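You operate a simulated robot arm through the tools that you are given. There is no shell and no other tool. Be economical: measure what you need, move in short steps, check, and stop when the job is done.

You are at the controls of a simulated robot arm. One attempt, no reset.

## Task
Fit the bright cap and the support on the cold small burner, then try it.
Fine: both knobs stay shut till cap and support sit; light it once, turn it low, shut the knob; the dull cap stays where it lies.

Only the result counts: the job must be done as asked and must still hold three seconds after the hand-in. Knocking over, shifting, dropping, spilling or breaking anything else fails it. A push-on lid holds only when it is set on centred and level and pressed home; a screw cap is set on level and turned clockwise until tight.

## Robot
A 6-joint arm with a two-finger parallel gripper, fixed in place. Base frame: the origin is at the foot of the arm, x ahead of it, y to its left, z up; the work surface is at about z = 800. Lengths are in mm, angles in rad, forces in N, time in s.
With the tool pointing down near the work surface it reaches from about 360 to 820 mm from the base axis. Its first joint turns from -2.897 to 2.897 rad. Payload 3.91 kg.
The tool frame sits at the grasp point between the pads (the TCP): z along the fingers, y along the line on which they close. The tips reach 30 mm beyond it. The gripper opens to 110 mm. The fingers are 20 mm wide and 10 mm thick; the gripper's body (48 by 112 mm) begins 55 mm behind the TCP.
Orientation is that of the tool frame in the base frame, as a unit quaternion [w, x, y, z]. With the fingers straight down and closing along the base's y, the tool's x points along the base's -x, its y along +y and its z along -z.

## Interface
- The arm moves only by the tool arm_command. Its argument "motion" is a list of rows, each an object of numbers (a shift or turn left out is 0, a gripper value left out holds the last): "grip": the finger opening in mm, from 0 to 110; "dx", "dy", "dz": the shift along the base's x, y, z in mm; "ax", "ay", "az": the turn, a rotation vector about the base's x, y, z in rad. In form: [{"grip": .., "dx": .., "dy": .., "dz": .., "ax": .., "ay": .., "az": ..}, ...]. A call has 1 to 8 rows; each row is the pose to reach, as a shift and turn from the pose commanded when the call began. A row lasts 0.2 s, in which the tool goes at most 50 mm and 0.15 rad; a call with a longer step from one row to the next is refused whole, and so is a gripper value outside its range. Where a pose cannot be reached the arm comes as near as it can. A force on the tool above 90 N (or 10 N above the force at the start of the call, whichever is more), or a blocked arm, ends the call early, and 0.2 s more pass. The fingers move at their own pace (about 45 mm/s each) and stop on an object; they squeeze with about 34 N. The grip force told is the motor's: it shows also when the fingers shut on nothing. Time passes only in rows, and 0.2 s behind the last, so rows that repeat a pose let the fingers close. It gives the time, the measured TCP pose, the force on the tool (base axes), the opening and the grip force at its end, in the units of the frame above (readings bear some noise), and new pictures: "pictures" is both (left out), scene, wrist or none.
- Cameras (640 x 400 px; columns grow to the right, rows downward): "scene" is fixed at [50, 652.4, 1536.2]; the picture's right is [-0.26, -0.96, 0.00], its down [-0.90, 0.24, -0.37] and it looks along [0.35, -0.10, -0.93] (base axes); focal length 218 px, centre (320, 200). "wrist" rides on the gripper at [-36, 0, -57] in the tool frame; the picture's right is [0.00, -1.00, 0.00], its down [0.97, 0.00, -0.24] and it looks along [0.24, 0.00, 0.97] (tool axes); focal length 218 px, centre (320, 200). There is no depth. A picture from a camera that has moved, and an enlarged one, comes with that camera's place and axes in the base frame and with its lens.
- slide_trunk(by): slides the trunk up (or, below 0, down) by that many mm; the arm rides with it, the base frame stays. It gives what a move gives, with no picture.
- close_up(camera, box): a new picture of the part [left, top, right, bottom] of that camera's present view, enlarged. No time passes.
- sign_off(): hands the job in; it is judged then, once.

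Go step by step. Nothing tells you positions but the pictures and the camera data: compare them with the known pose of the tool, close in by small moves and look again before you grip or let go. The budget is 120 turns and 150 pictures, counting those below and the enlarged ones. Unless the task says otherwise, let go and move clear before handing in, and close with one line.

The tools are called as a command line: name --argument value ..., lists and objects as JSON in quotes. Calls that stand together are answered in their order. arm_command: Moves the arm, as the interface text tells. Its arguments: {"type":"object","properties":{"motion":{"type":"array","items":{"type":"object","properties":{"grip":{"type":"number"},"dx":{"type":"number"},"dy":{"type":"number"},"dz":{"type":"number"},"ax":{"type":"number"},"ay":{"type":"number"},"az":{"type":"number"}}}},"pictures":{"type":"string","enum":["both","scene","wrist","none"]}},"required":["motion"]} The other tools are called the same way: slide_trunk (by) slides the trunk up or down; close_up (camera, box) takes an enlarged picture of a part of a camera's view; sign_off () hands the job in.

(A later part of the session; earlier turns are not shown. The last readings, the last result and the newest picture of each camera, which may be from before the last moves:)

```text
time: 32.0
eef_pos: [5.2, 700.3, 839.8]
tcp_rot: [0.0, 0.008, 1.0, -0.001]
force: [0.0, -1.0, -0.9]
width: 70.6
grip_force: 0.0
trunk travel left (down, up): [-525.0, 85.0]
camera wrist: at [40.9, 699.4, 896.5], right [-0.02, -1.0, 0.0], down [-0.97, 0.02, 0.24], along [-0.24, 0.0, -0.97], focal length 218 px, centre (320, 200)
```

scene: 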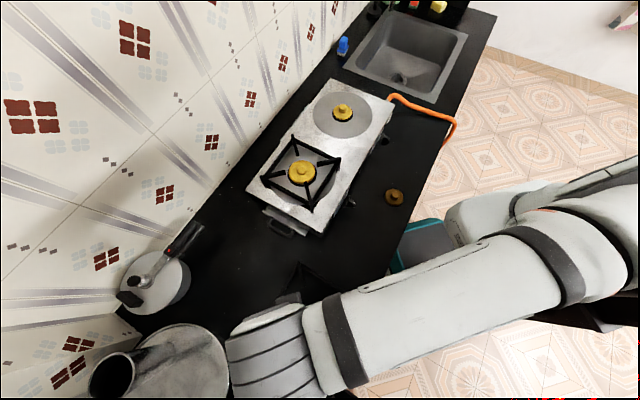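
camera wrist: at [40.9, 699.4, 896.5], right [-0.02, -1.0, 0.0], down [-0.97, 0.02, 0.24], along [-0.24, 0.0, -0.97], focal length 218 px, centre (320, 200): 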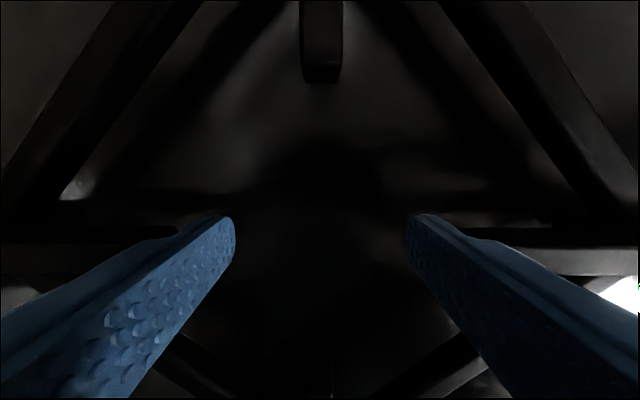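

The fingers stopped at 70.6 mm against the prongs. I'll test with a small lift and watch the weight and opening.

arm_command --motion '[{"grip": 95, "dz": 3}, {"grip": 95, "dz": 6}, {"grip": 95, "dz": 6}]' --pictures "wrist"

```text
time: 32.8
eef_pos: [3.8, 700.1, 845.5]
tcp_rot: [0.0, 0.009, 1.0, -0.002]
force: [0.1, -0.2, -4.2]
width: 70.6
grip_force: 0.1
trunk travel left (down, up): [-525.0, 85.0]
camera wrist: at [40.3, 699.6, 902.2], right [-0.02, -1.0, 0.0], down [-0.97, 0.02, 0.24], along [-0.24, 0.0, -0.97], focal length 218 px, centre (320, 200)
```

wrist: 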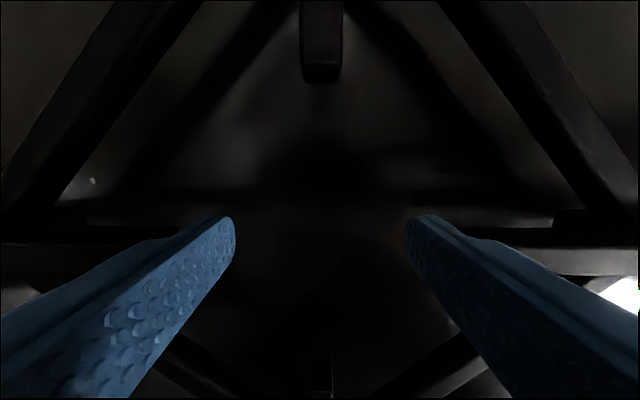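

It rides along with about 4 N of weight. I'll lift further in gentle steps and check that it stays level.

arm_command --motion '[{"dz": 8}, {"dz": 22}, {"dz": 40}, {"dz": 60}, {"dz": 80}, {"dz": 100}, {"dz": 115}, {"dz": 120}]'

close_up --camera "scene" --box '[230, 250, 370, 380]'

```text
time: 34.6
eef_pos: [4.2, 699.9, 964.7]
tcp_rot: [0.0, 0.008, 1.0, 0.001]
force: [-0.1, 0.4, -4.6]
width: 70.6
grip_force: 0.1
trunk travel left (down, up): [-525.0, 85.0]
camera wrist: at [40.5, 699.6, 1021.4], right [-0.02, -1.0, 0.0], down [-0.97, 0.02, 0.24], along [-0.24, 0.0, -0.97], focal length 218 px, centre (320, 200)
```

scene: 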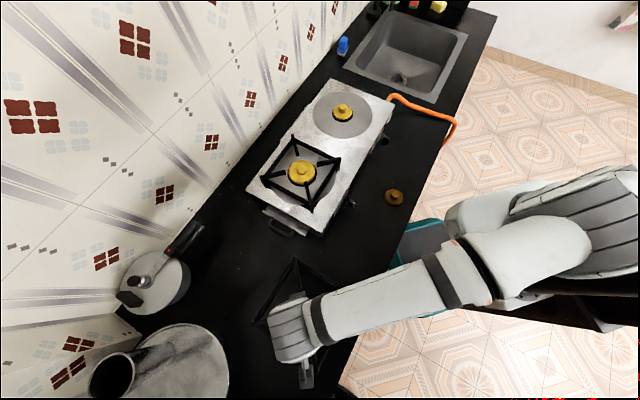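
wrist: 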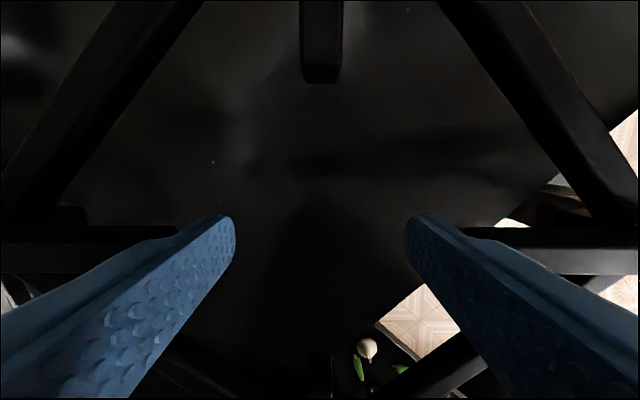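

```text
3.08 times, centred on (300, 315) of scene
camera zoom: at [50.0, 652.4, 1536.2], right [-0.26, -0.96, 0.0], down [-0.9, 0.24, -0.37], along [0.35, -0.1, -0.93], focal length 672 px, centre (382, -154)
```

zoom: 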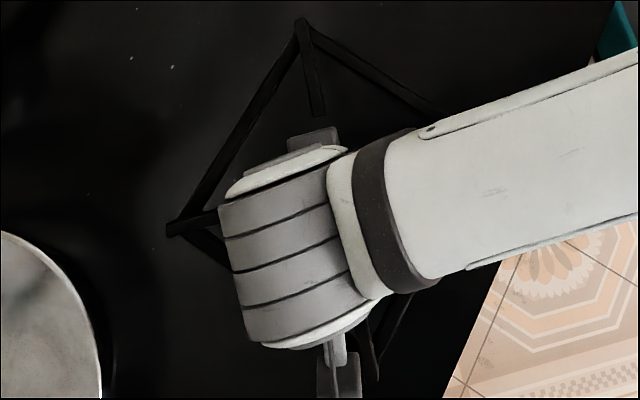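

The hold is stable. I'll raise it and carry it toward the small burner well above the big support.

arm_command --motion '[{"dz": 20}, {"dz": 50}, {"dz": 85}, {"dx": 12, "dy": -6, "dz": 110}, {"dx": 36, "dy": -17, "dz": 125}, {"dx": 68, "dy": -32, "dz": 125}, {"dx": 104, "dy": -50, "dz": 125}, {"dx": 140, "dy": -67, "dz": 125}]' --pictures "none"

arm_command --motion '[{"dx": 28, "dy": -13}, {"dx": 64, "dy": -30}, {"dx": 100, "dy": -48}, {"dx": 136, "dy": -65}, {"dx": 172, "dy": -82}, {"dx": 208, "dy": -99, "az": 0.006}, {"dx": 244, "dy": -116, "az": 0.012}, {"dx": 268, "dy": -128, "az": 0.018}]' --pictures "none"

arm_command --motion '[{"dx": 24, "dy": -11}, {"dx": 54, "dy": -25}, {"dx": 88, "dy": -41}, {"dx": 122, "dy": -57}, {"dx": 150, "dy": -71}, {"dx": 170, "dy": -80}, {"dx": 177, "dy": -84}, {"dx": 177, "dy": -84}]'

```text
time: 36.4
eef_pos: [144.3, 632.5, 1089.4]
tcp_rot: [0.0, 0.009, 1.0, 0.001]
force: [0.3, -0.6, -4.3]
width: 70.6
grip_force: 0.1
trunk travel left (down, up): [-525.0, 85.0]
```

```text
time: 38.2
eef_pos: [413.2, 505.6, 1090.2]
tcp_rot: [0.0, 0.0, 1.0, 0.0]
force: [0.2, -0.5, -4.8]
width: 70.5
grip_force: 0.1
trunk travel left (down, up): [-525.0, 85.0]
```

```text
time: 40.0
eef_pos: [591.2, 420.9, 1088.5]
tcp_rot: [0.0, -0.001, 1.0, 0.0]
force: [-0.5, -0.5, -4.0]
width: 70.6
grip_force: 0.1
trunk travel left (down, up): [-525.0, 85.0]
camera wrist: at [627.6, 421.6, 1147.0], right [0.0, -1.0, 0.0], down [-0.97, 0.0, 0.24], along [-0.24, 0.0, -0.97], focal length 218 px, centre (320, 200)
```

scene: 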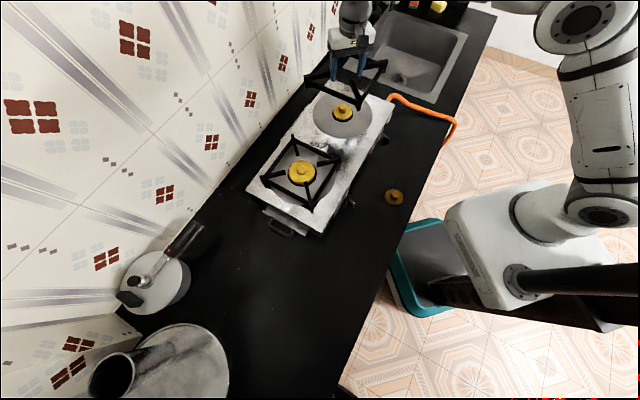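
wrist: 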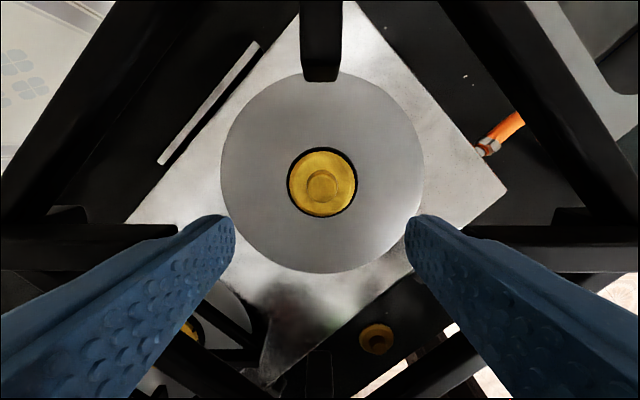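

The support hangs level over the burner. I need the support's centre relative to the tool, so I'll enlarge the prong tips.

close_up --camera "wrist" --box '[250, 300, 400, 400]'

close_up --camera "wrist" --box '[260, 0, 380, 100]'

close_up --camera "scene" --box '[290, 40, 400, 130]'

```text
4.00 times, centred on (325, 350) of wrist
camera zoom: at [627.6, 421.6, 1147.0], right [0.0, -1.0, 0.0], down [-0.97, 0.0, 0.24], along [-0.24, 0.0, -0.97], focal length 873 px, centre (300, -400)
```

zoom: 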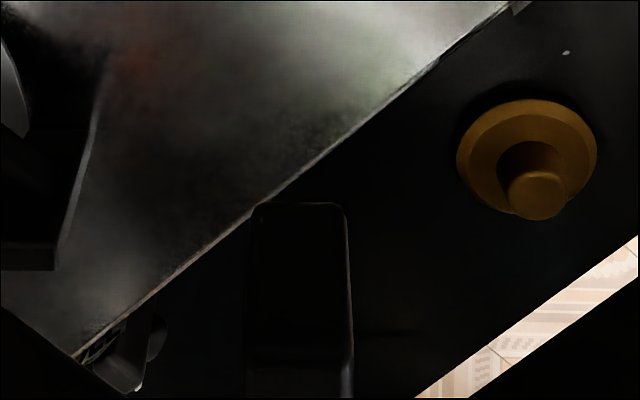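

```text
4.00 times, centred on (320, 50) of wrist
camera zoom: at [627.6, 421.6, 1147.0], right [0.0, -1.0, 0.0], down [-0.97, 0.0, 0.24], along [-0.24, 0.0, -0.97], focal length 873 px, centre (320, 800)
```

zoom: 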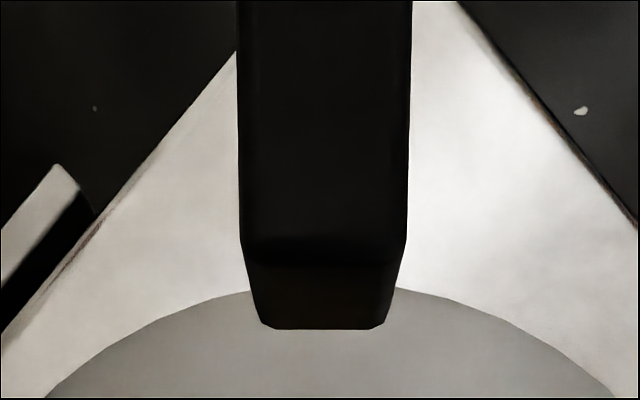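

```text
4.44 times, centred on (345, 85) of scene
camera zoom: at [50.0, 652.4, 1536.2], right [-0.26, -0.96, 0.0], down [-0.9, 0.24, -0.37], along [0.35, -0.1, -0.93], focal length 970 px, centre (209, 711)
```

zoom: 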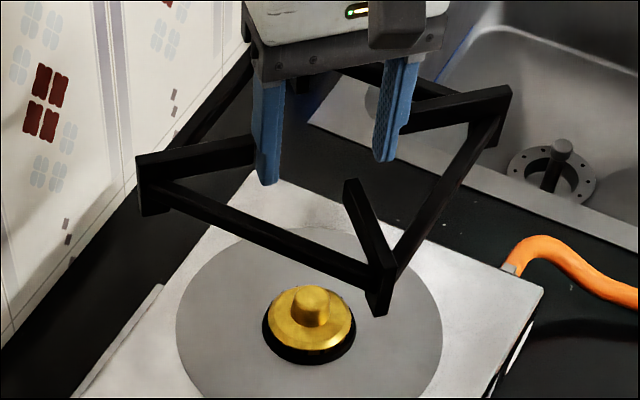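

From cross-checks with the fingertips in the scene view, the support's centre lies about 5.5 mm ahead of the tool in +x, and the burner is about 2 mm toward -y. I'll correct for both and lower part way.

arm_command --motion '[{"dx": -3, "dy": -1, "dz": -10}, {"dx": -5, "dy": -2, "dz": -28}, {"dx": -5, "dy": -2, "dz": -48}, {"dx": -5, "dy": -2, "dz": -66}, {"dx": -5, "dy": -2, "dz": -78}, {"dx": -5, "dy": -2, "dz": -80}]'

close_up --camera "scene" --box '[290, 60, 400, 150]'

close_up --camera "wrist" --box '[160, 0, 480, 200]'

```text
time: 41.4
eef_pos: [586.5, 419.6, 1009.2]
tcp_rot: [0.0, -0.001, 1.0, 0.0]
force: [-0.5, -0.3, -4.6]
width: 70.5
grip_force: 0.1
trunk travel left (down, up): [-525.0, 85.0]
camera wrist: at [622.1, 419.7, 1066.4], right [0.0, -1.0, 0.0], down [-0.97, 0.0, 0.24], along [-0.24, 0.0, -0.97], focal length 218 px, centre (320, 200)
```

scene: 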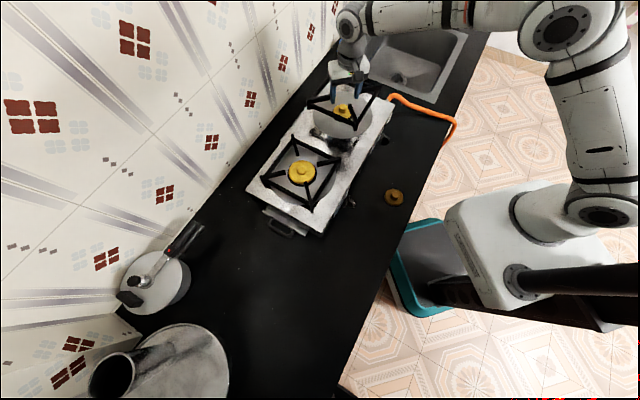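
wrist: 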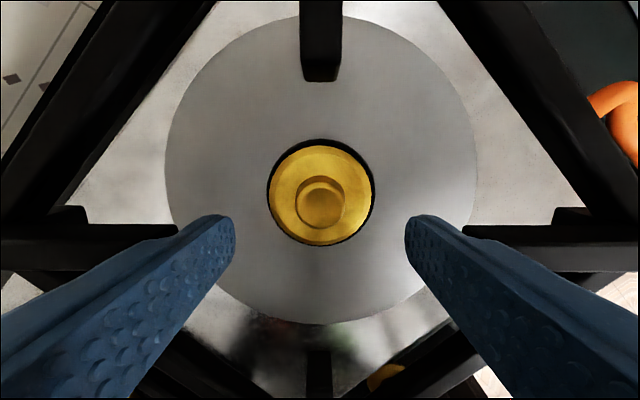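

```text
4.44 times, centred on (345, 105) of scene
camera zoom: at [50.0, 652.4, 1536.2], right [-0.26, -0.96, 0.0], down [-0.9, 0.24, -0.37], along [0.35, -0.1, -0.93], focal length 970 px, centre (209, 622)
```

zoom: 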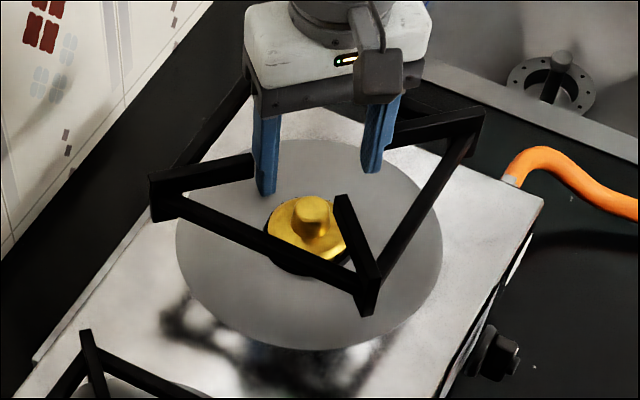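

```text
2.00 times, centred on (320, 100) of wrist
camera zoom: at [622.1, 419.7, 1066.4], right [0.0, -1.0, 0.0], down [-0.97, 0.0, 0.24], along [-0.24, 0.0, -0.97], focal length 436 px, centre (320, 400)
```

zoom: 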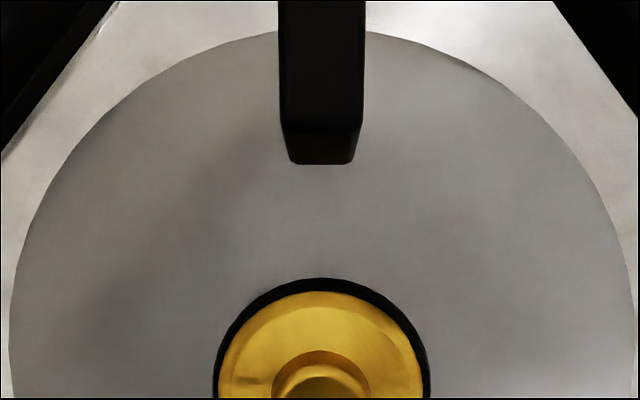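

The burner centre now sits under the support's centre to within about 1 mm. I'll lower close to contact.

arm_command --motion '[{"dx": -0.5, "dy": -0.8, "dz": -12}, {"dx": -0.5, "dy": -0.8, "dz": -26}, {"dx": -0.5, "dy": -0.8, "dz": -40}, {"dx": -0.5, "dy": -0.8, "dz": -50}, {"dx": -0.5, "dy": -0.8, "dz": -54}, {"dx": -0.5, "dy": -0.8, "dz": -54}]' --pictures "wrist"

close_up --camera "scene" --box '[300, 75, 395, 150]'

close_up --camera "wrist" --box '[220, 120, 420, 300]'

```text
time: 42.8
eef_pos: [583.6, 418.8, 961.9]
tcp_rot: [0.004, -0.001, 1.0, 0.003]
force: [4.8, 3.3, 32.4]
width: 70.5
grip_force: 0.1
trunk travel left (down, up): [-525.0, 85.0]
camera wrist: at [620.2, 418.9, 1019.0], right [0.0, -1.0, -0.01], down [-0.97, 0.0, 0.23], along [-0.23, 0.01, -0.97], focal length 218 px, centre (320, 200)
```

wrist: 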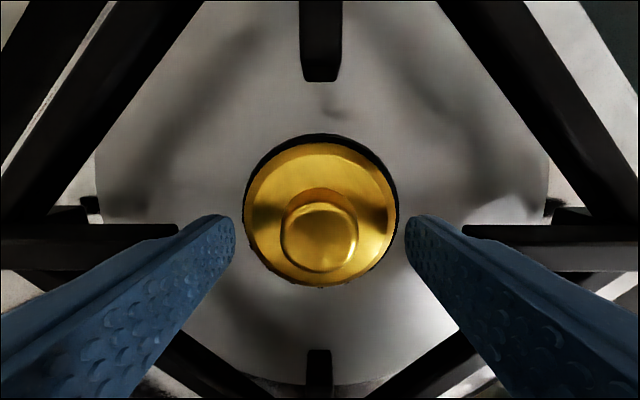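

```text
5.33 times, centred on (348, 112) of scene
camera zoom: at [50.0, 652.4, 1536.2], right [-0.26, -0.96, 0.0], down [-0.9, 0.24, -0.37], along [0.35, -0.1, -0.93], focal length 1164 px, centre (173, 667)
```

zoom: 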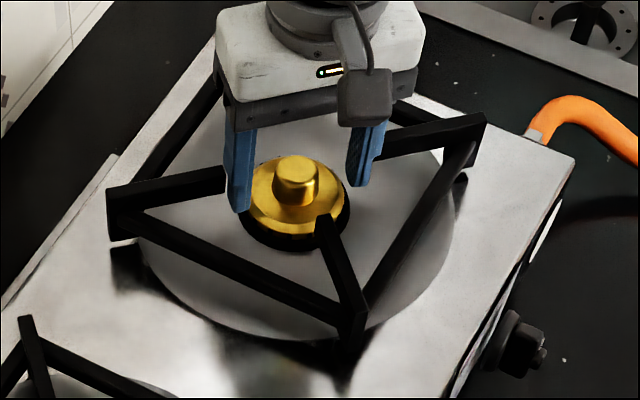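

```text
2.22 times, centred on (320, 210) of wrist
camera zoom: at [620.2, 418.9, 1019.0], right [0.0, -1.0, -0.01], down [-0.97, 0.0, 0.23], along [-0.23, 0.01, -0.97], focal length 485 px, centre (320, 178)
```

zoom: 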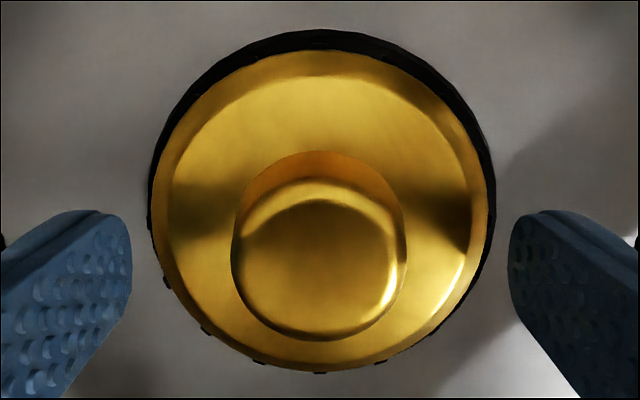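

Contact came at TCP z 962, which would put the leg feet near z 920. I'll check closely that all legs are standing on the plate before releasing.

close_up --camera "scene" --box '[310, 95, 370, 140]'

close_up --camera "scene" --box '[350, 85, 400, 125]'

close_up --camera "wrist" --box '[0, 160, 200, 300]'

```text
8.89 times, centred on (340, 118) of scene
camera zoom: at [50.0, 652.4, 1536.2], right [-0.26, -0.96, 0.0], down [-0.9, 0.24, -0.37], along [0.35, -0.1, -0.93], focal length 1940 px, centre (142, 933)
```

zoom: 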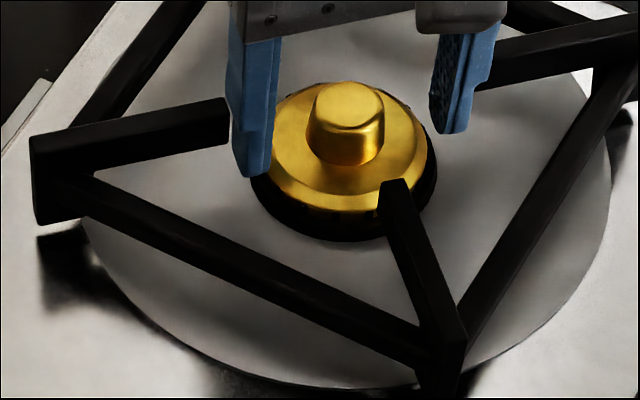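

```text
10.00 times, centred on (375, 105) of scene
camera zoom: at [50.0, 652.4, 1536.2], right [-0.26, -0.96, 0.0], down [-0.9, 0.24, -0.37], along [0.35, -0.1, -0.93], focal length 2183 px, centre (-230, 1150)
```

zoom: 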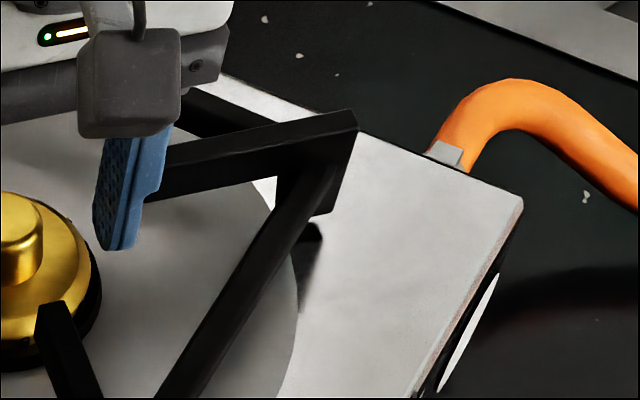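

```text
2.86 times, centred on (100, 230) of wrist
camera zoom: at [620.2, 418.9, 1019.0], right [0.0, -1.0, -0.01], down [-0.97, 0.0, 0.23], along [-0.23, 0.01, -0.97], focal length 624 px, centre (949, 114)
```

zoom: 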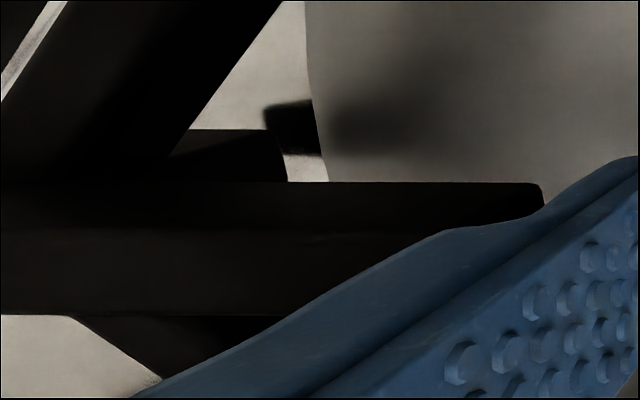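

The side legs seem to show a small gap to their reflections. I'll compare with the big support's legs, which are known to be standing.

close_up --camera "scene" --box '[255, 130, 350, 215]'

close_up --camera "wrist" --box '[500, 160, 640, 300]'

close_up --camera "scene" --box '[340, 115, 380, 145]'

```text
4.71 times, centred on (302, 172) of scene
camera zoom: at [50.0, 652.4, 1536.2], right [-0.26, -0.96, 0.0], down [-0.9, 0.24, -0.37], along [0.35, -0.1, -0.93], focal length 1027 px, centre (402, 329)
```

zoom: 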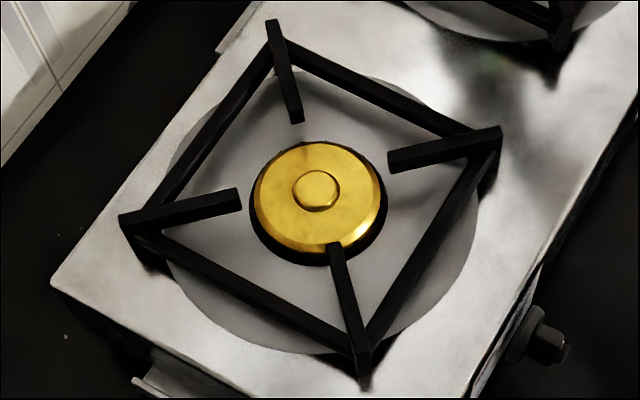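

```text
2.86 times, centred on (570, 230) of wrist
camera zoom: at [620.2, 418.9, 1019.0], right [0.0, -1.0, -0.01], down [-0.97, 0.0, 0.23], along [-0.23, 0.01, -0.97], focal length 624 px, centre (-394, 114)
```

zoom: 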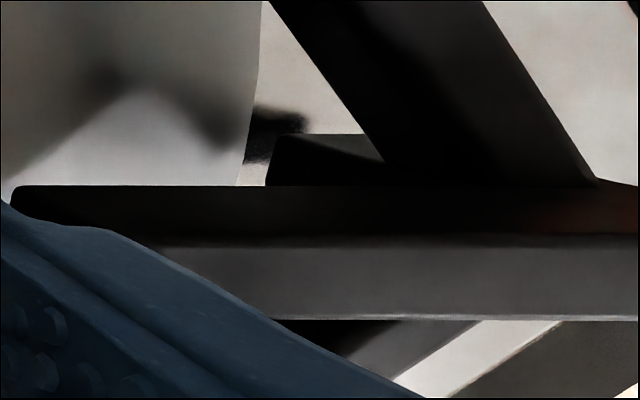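

```text
13.33 times, centred on (360, 130) of scene
camera zoom: at [50.0, 652.4, 1536.2], right [-0.26, -0.96, 0.0], down [-0.9, 0.24, -0.37], along [0.35, -0.1, -0.93], focal length 2910 px, centre (-213, 1133)
```

zoom: 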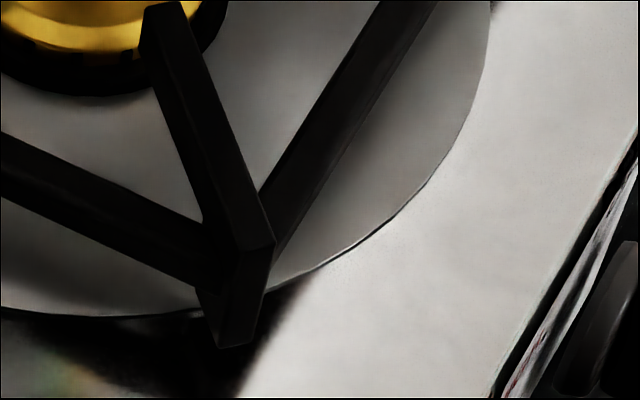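

The side legs hang about 4 mm above the plate because the fingertips have met the burner head's rim. I'll unload the contact, then ease the fingers in by about a millimetre each so the support settles, without reaching the cap.

arm_command --motion '[{"dz": 3, "grip": 95}, {"dz": 5.5, "grip": 95}, {"dz": 5.5, "grip": 95}]' --pictures "none"

close_up --camera "scene" --box '[310, 85, 370, 130]'

```text
time: 43.6
eef_pos: [584.4, 419.3, 961.2]
tcp_rot: [0.0, 0.0, 1.0, 0.0]
force: [5.7, 6.1, 19.5]
width: 70.8
grip_force: 0.0
trunk travel left (down, up): [-525.0, 85.0]
```

```text
8.89 times, centred on (340, 108) of scene
camera zoom: at [50.0, 652.4, 1536.2], right [-0.26, -0.96, 0.0], down [-0.9, 0.24, -0.37], along [0.35, -0.1, -0.93], focal length 1940 px, centre (142, 1022)
```

zoom: 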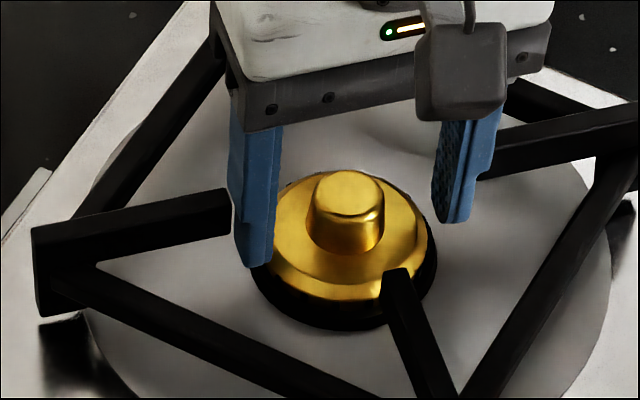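

There is still 20 N of load, so I'll raise a little more until only the support's weight shows.

arm_command --motion '[{"dz": 1.5, "grip": 95}, {"dz": 3, "grip": 95}, {"dz": 3, "grip": 95}]' --pictures "none"

close_up --camera "scene" --box '[310, 85, 370, 130]'

close_up --camera "wrist" --box '[220, 120, 420, 300]'

```text
time: 44.4
eef_pos: [584.9, 417.6, 962.7]
tcp_rot: [-0.002, -0.001, 1.0, -0.002]
force: [0.5, -0.2, -3.8]
width: 70.3
grip_force: 0.1
trunk travel left (down, up): [-525.0, 85.0]
```

```text
8.89 times, centred on (340, 108) of scene
camera zoom: at [50.0, 652.4, 1536.2], right [-0.26, -0.96, 0.0], down [-0.9, 0.24, -0.37], along [0.35, -0.1, -0.93], focal length 1940 px, centre (142, 1022)
```

zoom: 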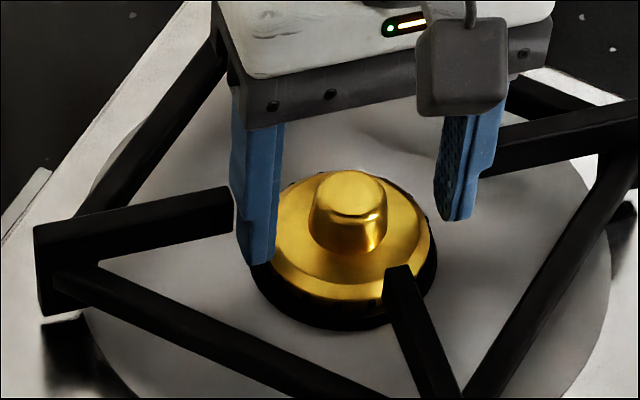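

```text
2.22 times, centred on (320, 210) of wrist
camera zoom: at [620.5, 418.0, 1019.5], right [0.0, -1.0, 0.0], down [-0.97, 0.0, 0.24], along [-0.24, 0.0, -0.97], focal length 485 px, centre (320, 178)
```

zoom: 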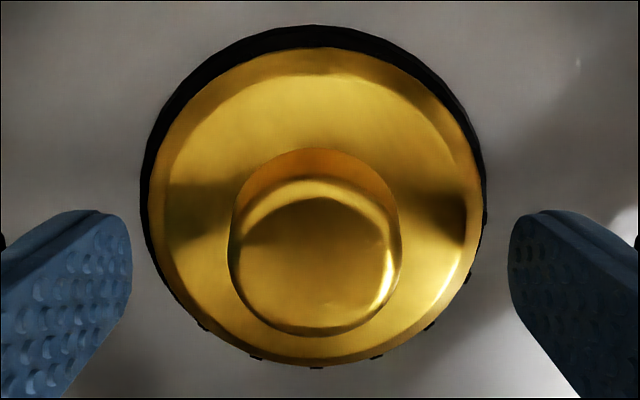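

Only the weight shows now, and the tool is about 1.4 mm too far to -y. I'll recentre, then ease the fingers in slightly to let it settle.

arm_command --motion '[{"dy": 0.7, "grip": 95}, {"dy": 1.4, "grip": 95}, {"dy": 1.4, "grip": 69}, {"dy": 1.4, "grip": 68}, {"dy": 1.4, "grip": 67.5}, {"dy": 1.4, "grip": 67.5}]' --pictures "wrist"

close_up --camera "scene" --box '[300, 80, 395, 150]'

```text
time: 45.8
eef_pos: [583.8, 419.2, 965.5]
tcp_rot: [0.0, 0.001, 1.0, 0.0]
force: [-0.4, -0.3, -1.0]
width: 67.9
grip_force: 0.2
trunk travel left (down, up): [-525.0, 85.0]
camera wrist: at [620.5, 420.2, 1021.4], right [0.0, -1.0, 0.0], down [-0.97, 0.0, 0.24], along [-0.24, 0.0, -0.97], focal length 218 px, centre (320, 200)
```

wrist: 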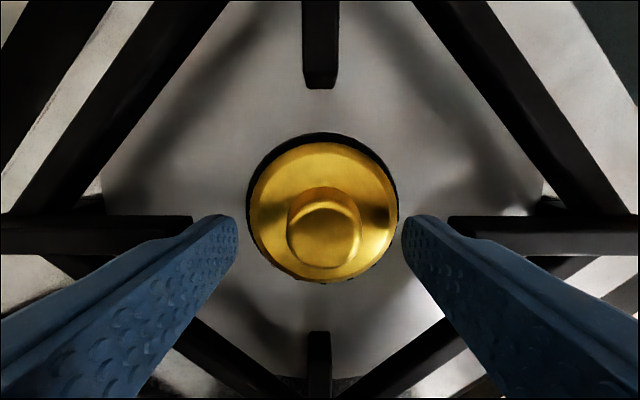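

```text
5.71 times, centred on (348, 115) of scene
camera zoom: at [50.0, 652.4, 1536.2], right [-0.26, -0.96, 0.0], down [-0.9, 0.24, -0.37], along [0.35, -0.1, -0.93], focal length 1247 px, centre (163, 686)
```

zoom: 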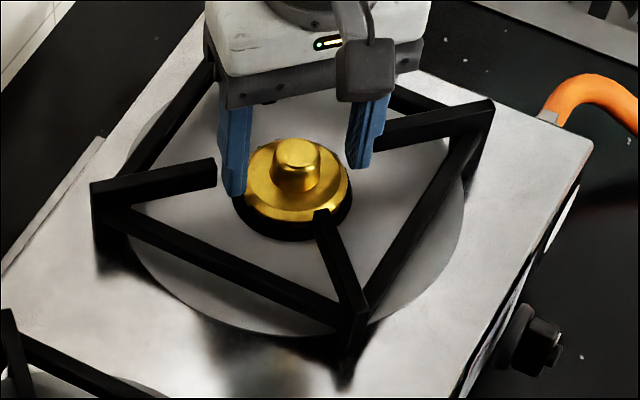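

The support has settled onto the plate with all legs meeting their reflections. I'll raise the tool straight out and check the centring.

arm_command --motion '[{"dz": 8}, {"dz": 25}, {"dz": 50}, {"dz": 90}, {"dz": 130}, {"dz": 170}, {"dz": 210}, {"dz": 210}]' --pictures "none"

close_up --camera "wrist" --box '[160, 0, 480, 320]'

close_up --camera "scene" --box '[300, 60, 400, 145]'

```text
time: 47.6
eef_pos: [584.6, 419.3, 1176.5]
tcp_rot: [0.0, 0.0, 1.0, 0.001]
force: [0.5, 0.2, 0.7]
width: 67.9
grip_force: 0.0
trunk travel left (down, up): [-525.0, 85.0]
```

```text
1.25 times, centred on (320, 160) of wrist
camera zoom: at [620.0, 419.4, 1233.8], right [0.0, -1.0, 0.0], down [-0.97, 0.0, 0.24], along [-0.24, 0.0, -0.97], focal length 273 px, centre (320, 250)
```

zoom: 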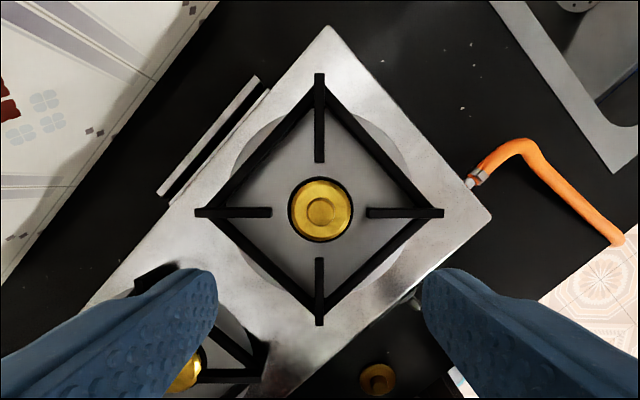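

```text
4.71 times, centred on (350, 102) of scene
camera zoom: at [50.0, 652.4, 1536.2], right [-0.26, -0.96, 0.0], down [-0.9, 0.24, -0.37], along [0.35, -0.1, -0.93], focal length 1027 px, centre (179, 659)
```

zoom: 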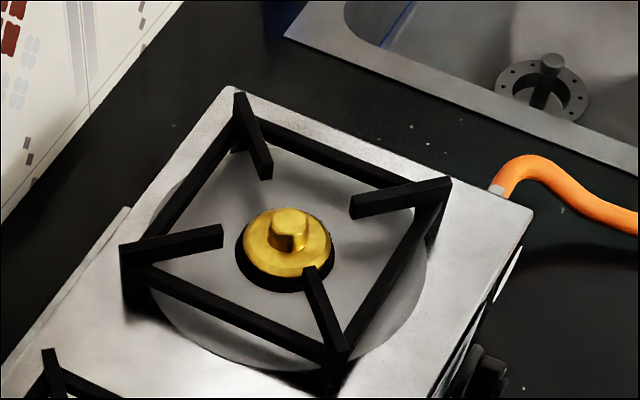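

Cap and support sit centred. Next I'll line up in front of the small burner's knob, which is at about (482, 313, 870) on the front face: first back off with the tool turned toward the hob.

arm_command --motion '[{"dx": -15, "dy": -15, "az": 0.1}, {"dx": -35, "dy": -36, "az": 0.2}, {"dx": -55, "dy": -57, "az": 0.3}, {"dx": -75, "dy": -78, "dz": -10, "az": 0.42}, {"dx": -95, "dy": -99, "dz": -30, "az": 0.54}, {"dx": -115, "dy": -120, "dz": -50, "az": 0.66}, {"dx": -135, "dy": -140, "dz": -70, "az": 0.785}, {"dx": -135, "dy": -140, "dz": -76, "az": 0.785}]' --pictures "none"

arm_command --motion '[{"ax": 0.1, "ay": -0.1}, {"ax": 0.2, "ay": -0.2}, {"ax": 0.3, "ay": -0.3}, {"ax": 0.4, "ay": -0.4}, {"ax": 0.5, "ay": -0.5}, {"ax": 0.6, "ay": -0.6}, {"ax": 0.7, "ay": -0.7}, {"ax": 0.8, "ay": -0.8}]' --pictures "none"

```text
time: 49.4
eef_pos: [450.0, 279.6, 1099.7]
tcp_rot: [0.0, -0.383, 0.924, 0.0]
force: [0.6, -0.1, -0.5]
width: 67.8
grip_force: 0.1
trunk travel left (down, up): [-525.0, 85.0]
```

```text
time: 51.2
eef_pos: [449.1, 279.4, 1099.3]
tcp_rot: [0.495, -0.326, 0.779, 0.206]
force: [1.4, -0.6, 0.0]
width: 68.0
grip_force: 0.0
out of reach, approached as far as the arm can: row 6
trunk travel left (down, up): [-525.0, 85.0]
```

The tilt is reachable. I'll finish levelling the tool to horizontal while backing off from the hob front.

arm_command --motion '[{"ax": 0.08, "ay": -0.08, "dx": -15, "dy": -15, "dz": -20}, {"ax": 0.16, "ay": -0.16, "dx": -30, "dy": -30, "dz": -40}, {"ax": 0.24, "ay": -0.24, "dx": -45, "dy": -45, "dz": -65}, {"ax": 0.311, "ay": -0.311, "dx": -55, "dy": -55, "dz": -95}, {"ax": 0.311, "ay": -0.311, "dx": -55, "dy": -55, "dz": -130}, {"ax": 0.311, "ay": -0.311, "dx": -55, "dy": -55, "dz": -165}, {"ax": 0.311, "ay": -0.311, "dx": -55, "dy": -55, "dz": -200}]'

```text
time: 52.8
eef_pos: [415.9, 283.6, 940.4]
tcp_rot: [0.602, -0.211, 0.686, 0.349]
force: [0.2, 0.6, -1.2]
width: 68.0
grip_force: 0.1
out of reach, approached as far as the arm can: row 1, 2, 3, 4, 5, 6, 7
trunk travel left (down, up): [-525.0, 85.0]
camera wrist: at [383.1, 238.0, 977.7], right [0.71, -0.67, -0.22], down [-0.34, -0.05, -0.94], along [0.62, 0.74, -0.26], focal length 218 px, centre (320, 200)
```

scene: 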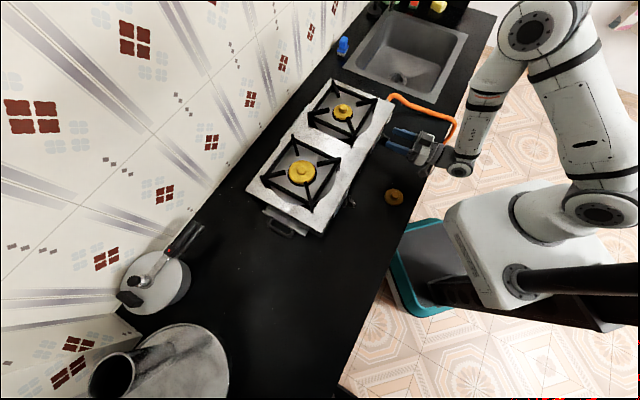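
wrist: 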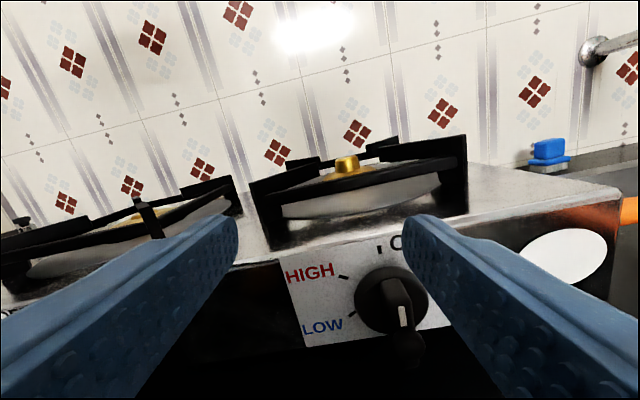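

The fully level pose is out of reach here, but the knob and its marks are in clear view. I'll enlarge it to see its shape.

close_up --camera "wrist" --box '[280, 225, 460, 375]'

close_up --camera "wrist" --box '[240, 120, 480, 260]'

```text
2.67 times, centred on (370, 300) of wrist
camera zoom: at [383.1, 238.0, 977.7], right [0.71, -0.67, -0.22], down [-0.34, -0.05, -0.94], along [0.62, 0.74, -0.26], focal length 582 px, centre (187, -67)
```

zoom: 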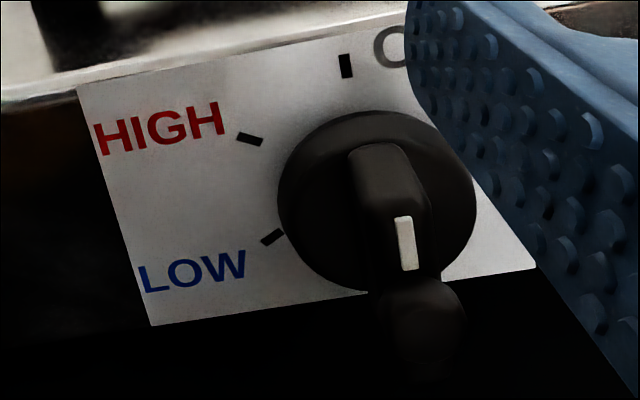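

```text
2.67 times, centred on (360, 190) of wrist
camera zoom: at [383.1, 238.0, 977.7], right [0.71, -0.67, -0.22], down [-0.34, -0.05, -0.94], along [0.62, 0.74, -0.26], focal length 582 px, centre (213, 227)
```

zoom: 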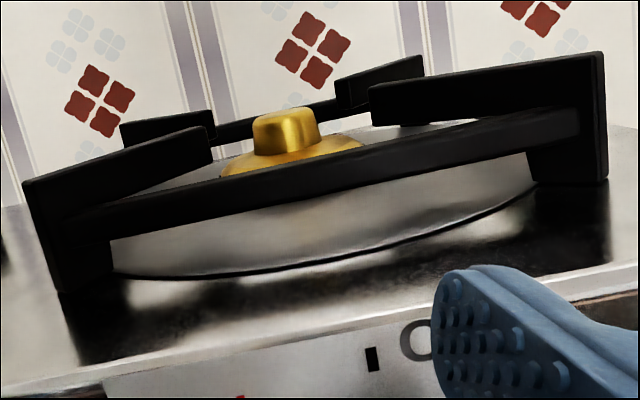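

The knob is a disc with a grip bar. A level tool pose seems reachable higher up, and the trunk can then bring it down, so I'll go up with the same orientation first.

arm_command --motion '[{"dz": 45}, {"dz": 90}, {"dx": 10, "dy": 10, "dz": 135}, {"dx": 25, "dy": 25, "dz": 175}, {"dx": 40, "dy": 40, "dz": 210}, {"dx": 40, "dy": 40, "dz": 240}, {"dx": 40, "dy": 40, "dz": 240}]' --pictures "wrist"

```text
time: 54.4
eef_pos: [461.4, 323.7, 1188.0]
tcp_rot: [0.602, -0.212, 0.686, 0.35]
force: [0.4, -0.3, 0.2]
width: 68.0
grip_force: 0.2
out of reach, approached as far as the arm can: row 1, 2, 3
trunk travel left (down, up): [-525.0, 85.0]
camera wrist: at [428.9, 277.8, 1224.8], right [0.71, -0.67, -0.22], down [-0.34, -0.05, -0.94], along [0.61, 0.74, -0.26], focal length 218 px, centre (320, 200)
```

wrist: 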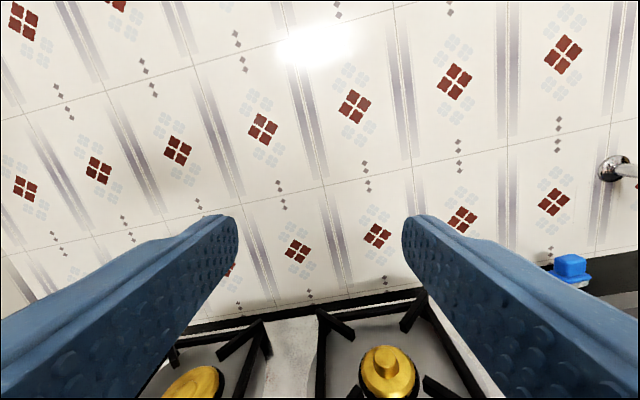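

I'll correct the orientation to exactly level and facing the hob, and line up with the knob's axis at this height.

arm_command --motion '[{"ax": -0.068, "ay": -0.093, "az": -0.019, "dx": -5, "dy": -12}, {"ax": -0.1356, "ay": -0.1855, "az": -0.0373, "dx": -12, "dy": -28}, {"ax": -0.1356, "ay": -0.1855, "az": -0.0373, "dx": -23, "dy": -54.5}, {"ax": -0.1356, "ay": -0.1855, "az": -0.0373, "dx": -23, "dy": -54.5}]' --pictures "none"

```text
time: 55.4
eef_pos: [451.2, 278.0, 1193.1]
tcp_rot: [0.654, -0.27, 0.653, 0.269]
force: [0.5, -0.2, -0.3]
width: 68.1
grip_force: 0.1
out of reach, approached as far as the arm can: row 2, 3, 4
trunk travel left (down, up): [-525.0, 85.0]
```

The tool is level now at h≈515 along the hob's depth. I'll open the fingers and lower the trunk in two stages to bring the tool in front of the knob.

arm_command --motion '[{"grip": 110}, {"grip": 110}, {"grip": 110}]' --pictures "none"

slide_trunk --by -160

close_up --camera "scene" --box '[320, 0, 640, 320]'

close_up --camera "wrist" --box '[160, 100, 480, 400]'

```text
time: 56.2
eef_pos: [451.1, 278.4, 1194.0]
tcp_rot: [0.655, -0.27, 0.652, 0.269]
force: [0.1, 0.4, -0.6]
width: 109.9
grip_force: 0.0
trunk travel left (down, up): [-525.0, 85.0]
```

```text
time: 58.0
eef_pos: [449.9, 277.9, 1033.3]
tcp_rot: [0.654, -0.269, 0.653, 0.269]
force: [-0.4, -0.8, 0.4]
width: 110.3
grip_force: 0.0
trunk travel left (down, up): [-365.0, 245.0]
```

```text
1.25 times, centred on (480, 160) of scene
camera zoom: at [50.0, 652.4, 1536.2], right [-0.26, -0.96, 0.0], down [-0.9, 0.24, -0.37], along [0.35, -0.1, -0.93], focal length 273 px, centre (120, 250)
```

zoom: 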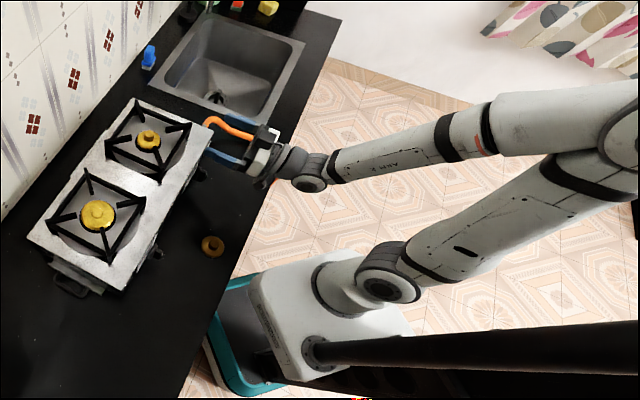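

```text
1.33 times, centred on (320, 250) of wrist
camera zoom: at [410.2, 238.8, 1069.2], right [0.7, -0.71, 0.0], down [-0.17, -0.17, -0.97], along [0.69, 0.68, -0.24], focal length 291 px, centre (320, 133)
```

zoom: 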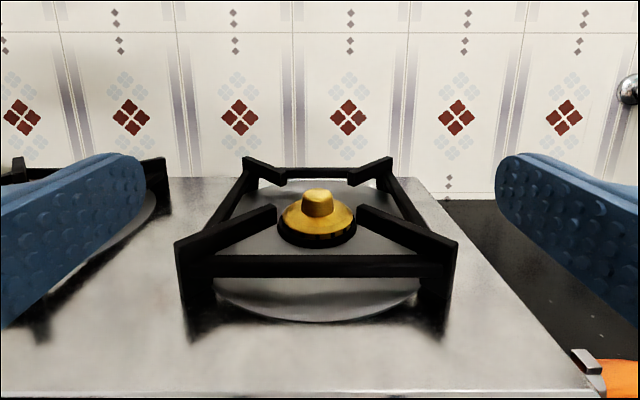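

The cap and support look level and central from the front. I'll lower the trunk further to face the knob.

close_up --camera "wrist" --box '[270, 180, 370, 260]'

slide_trunk --by -120

close_up --camera "wrist" --box '[200, 150, 440, 400]'

```text
5.00 times, centred on (320, 220) of wrist
camera zoom: at [410.2, 238.8, 1069.2], right [0.7, -0.71, 0.0], down [-0.17, -0.17, -0.97], along [0.69, 0.68, -0.24], focal length 1091 px, centre (320, 100)
```

zoom: 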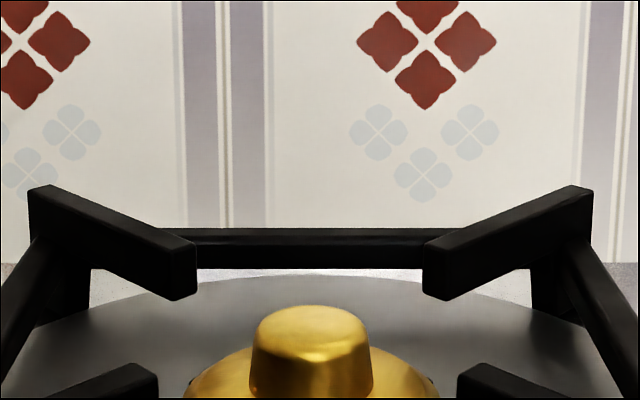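

```text
time: 59.5
eef_pos: [451.0, 278.7, 912.3]
tcp_rot: [0.654, -0.269, 0.653, 0.269]
force: [0.8, 0.6, -0.8]
width: 110.3
grip_force: 0.1
trunk travel left (down, up): [-245.0, 365.0]
```

```text
1.60 times, centred on (320, 275) of wrist
camera zoom: at [410.2, 238.8, 949.2], right [0.7, -0.71, 0.0], down [-0.17, -0.17, -0.97], along [0.69, 0.68, -0.24], focal length 349 px, centre (320, 80)
```

zoom: 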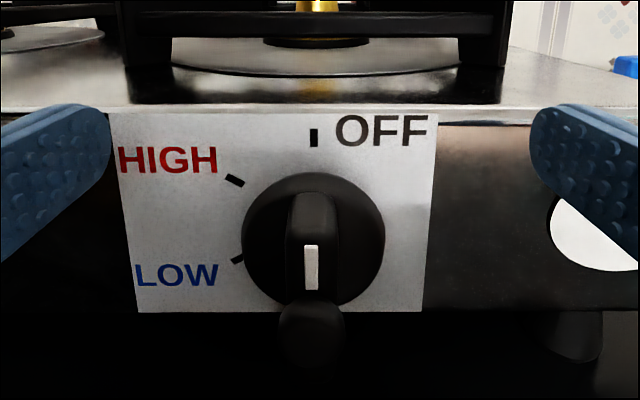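

The knob's centre is about (s 119.5, z 874). Its bar is about 14 mm wide, standing out to h≈525, so the tool is already at the right depth; I'll narrow the fingers and lower 38 mm to straddle the bar.

arm_command --motion '[{"grip": 68, "dx": -1, "dy": 1}, {"grip": 68, "dx": -1, "dy": 1}, {"grip": 68, "dx": -1, "dy": 1}]' --pictures "none"

slide_trunk --by -20

close_up --camera "wrist" --box '[200, 150, 440, 400]'

```text
time: 60.3
eef_pos: [449.8, 282.0, 913.5]
tcp_rot: [0.654, -0.269, 0.653, 0.269]
force: [-0.8, -0.5, 0.3]
width: 67.8
grip_force: 0.1
trunk travel left (down, up): [-245.0, 365.0]
```

```text
time: 61.0
eef_pos: [449.2, 281.3, 907.3]
tcp_rot: [0.666, -0.268, 0.641, 0.271]
force: [-14.2, -9.4, 42.0]
width: 68.0
grip_force: 0.0
trunk travel left (down, up): [-225.0, 385.0]
stopped: the force on the tool passed its limit (the readings are from after the stop); the commanded pose is now the measured one
```

```text
1.60 times, centred on (320, 275) of wrist
camera zoom: at [407.9, 239.4, 941.4], right [0.7, -0.71, 0.01], down [-0.14, -0.15, -0.98], along [0.7, 0.69, -0.21], focal length 349 px, centre (320, 80)
```

zoom: 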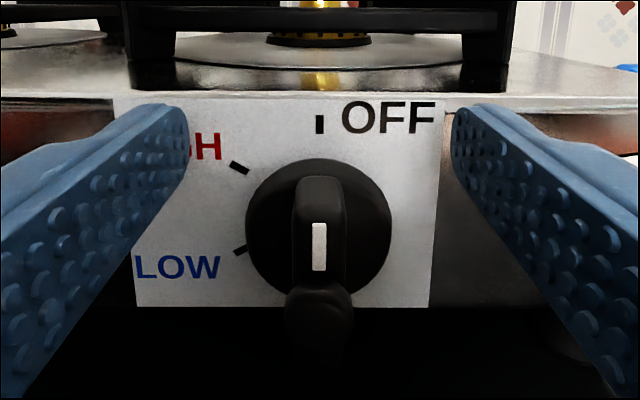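

Something touched while lowering: 42 N upward at z 907. I'll look at the scene before going on.

close_up --camera "scene" --box '[340, 80, 540, 220]'

close_up --camera "wrist" --box '[0, 100, 640, 400]'

```text
2.86 times, centred on (440, 150) of scene
camera zoom: at [50.0, 652.4, 1536.2], right [-0.26, -0.96, 0.0], down [-0.9, 0.24, -0.37], along [0.35, -0.1, -0.93], focal length 624 px, centre (-23, 343)
```

zoom: 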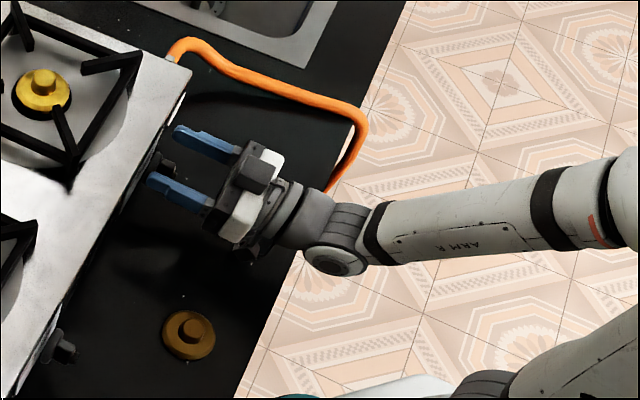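

```text
1.00 times, centred on (320, 250) of wrist
camera zoom: at [407.9, 239.4, 941.4], right [0.7, -0.71, 0.01], down [-0.14, -0.15, -0.98], along [0.7, 0.69, -0.21], focal length 218 px, centre (320, 150)
```

zoom: 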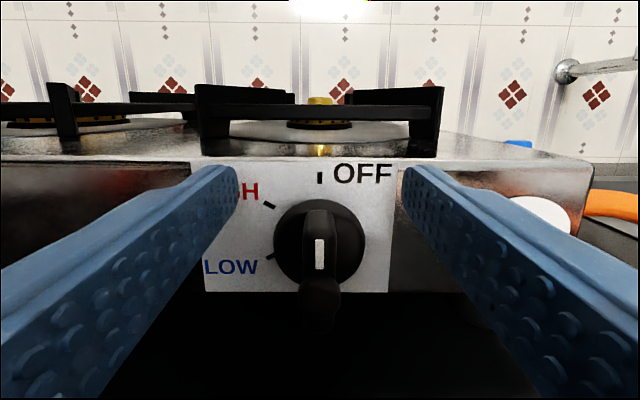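

The wrist seems to have met something near the counter edge, perhaps the hose, so I won't press on. I'll raise the trunk back and use a vertical tool with a closed-finger push on the knob bar instead.

slide_trunk --by 150

close_up --camera "scene" --box '[340, 60, 540, 220]'

```text
time: 62.7
eef_pos: [453.0, 280.6, 1052.7]
tcp_rot: [0.662, -0.269, 0.645, 0.271]
force: [0.1, -0.7, -0.5]
width: 67.9
grip_force: 0.1
trunk travel left (down, up): [-375.0, 235.0]
```

```text
2.50 times, centred on (440, 140) of scene
camera zoom: at [50.0, 652.4, 1536.2], right [-0.26, -0.96, 0.0], down [-0.9, 0.24, -0.37], along [0.35, -0.1, -0.93], focal length 546 px, centre (20, 350)
```

zoom: 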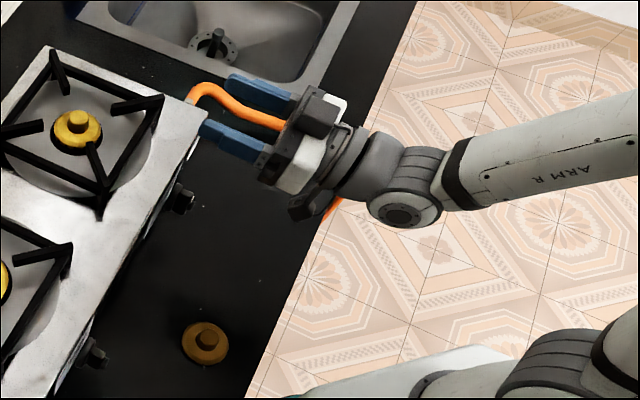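

The hose and the rest look unmoved. I'll restore the trunk height and tilt the tool back to vertical.

slide_trunk --by 150

arm_command --motion '[{"ax": -0.1, "ay": 0.1, "dx": 5, "dy": 5}, {"ax": -0.2, "ay": 0.2, "dx": 8, "dy": 8}, {"ax": -0.3, "ay": 0.3, "dx": 8, "dy": 8}, {"ax": -0.4, "ay": 0.4, "dx": 8, "dy": 8}, {"ax": -0.5, "ay": 0.5, "dx": 8, "dy": 8}, {"ax": -0.6, "ay": 0.6, "dx": 8, "dy": 8}, {"ax": -0.7, "ay": 0.7, "dx": 8, "dy": 8}, {"ax": -0.8, "ay": 0.8, "dx": 8, "dy": 8}]' --pictures "none"

arm_command --motion '[{"ax": -0.1, "ay": 0.1, "grip": 0}, {"ax": -0.2, "ay": 0.2, "grip": 0}, {"ax": -0.31, "ay": 0.31, "grip": 0}, {"ax": -0.31, "ay": 0.31, "grip": 0}]' --pictures "scene"

```text
time: 64.5
eef_pos: [450.6, 280.6, 1201.8]
tcp_rot: [0.662, -0.269, 0.644, 0.271]
force: [0.1, 0.5, 1.0]
width: 68.1
grip_force: 0.0
trunk travel left (down, up): [-525.0, 85.0]
```

```text
time: 66.3
eef_pos: [458.7, 288.9, 1202.3]
tcp_rot: [0.213, -0.375, 0.899, 0.084]
force: [-0.3, 0.2, 0.2]
width: 67.9
grip_force: 0.2
trunk travel left (down, up): [-525.0, 85.0]
```

```text
refused: row 3 steps farther than a row can; nothing moved
```

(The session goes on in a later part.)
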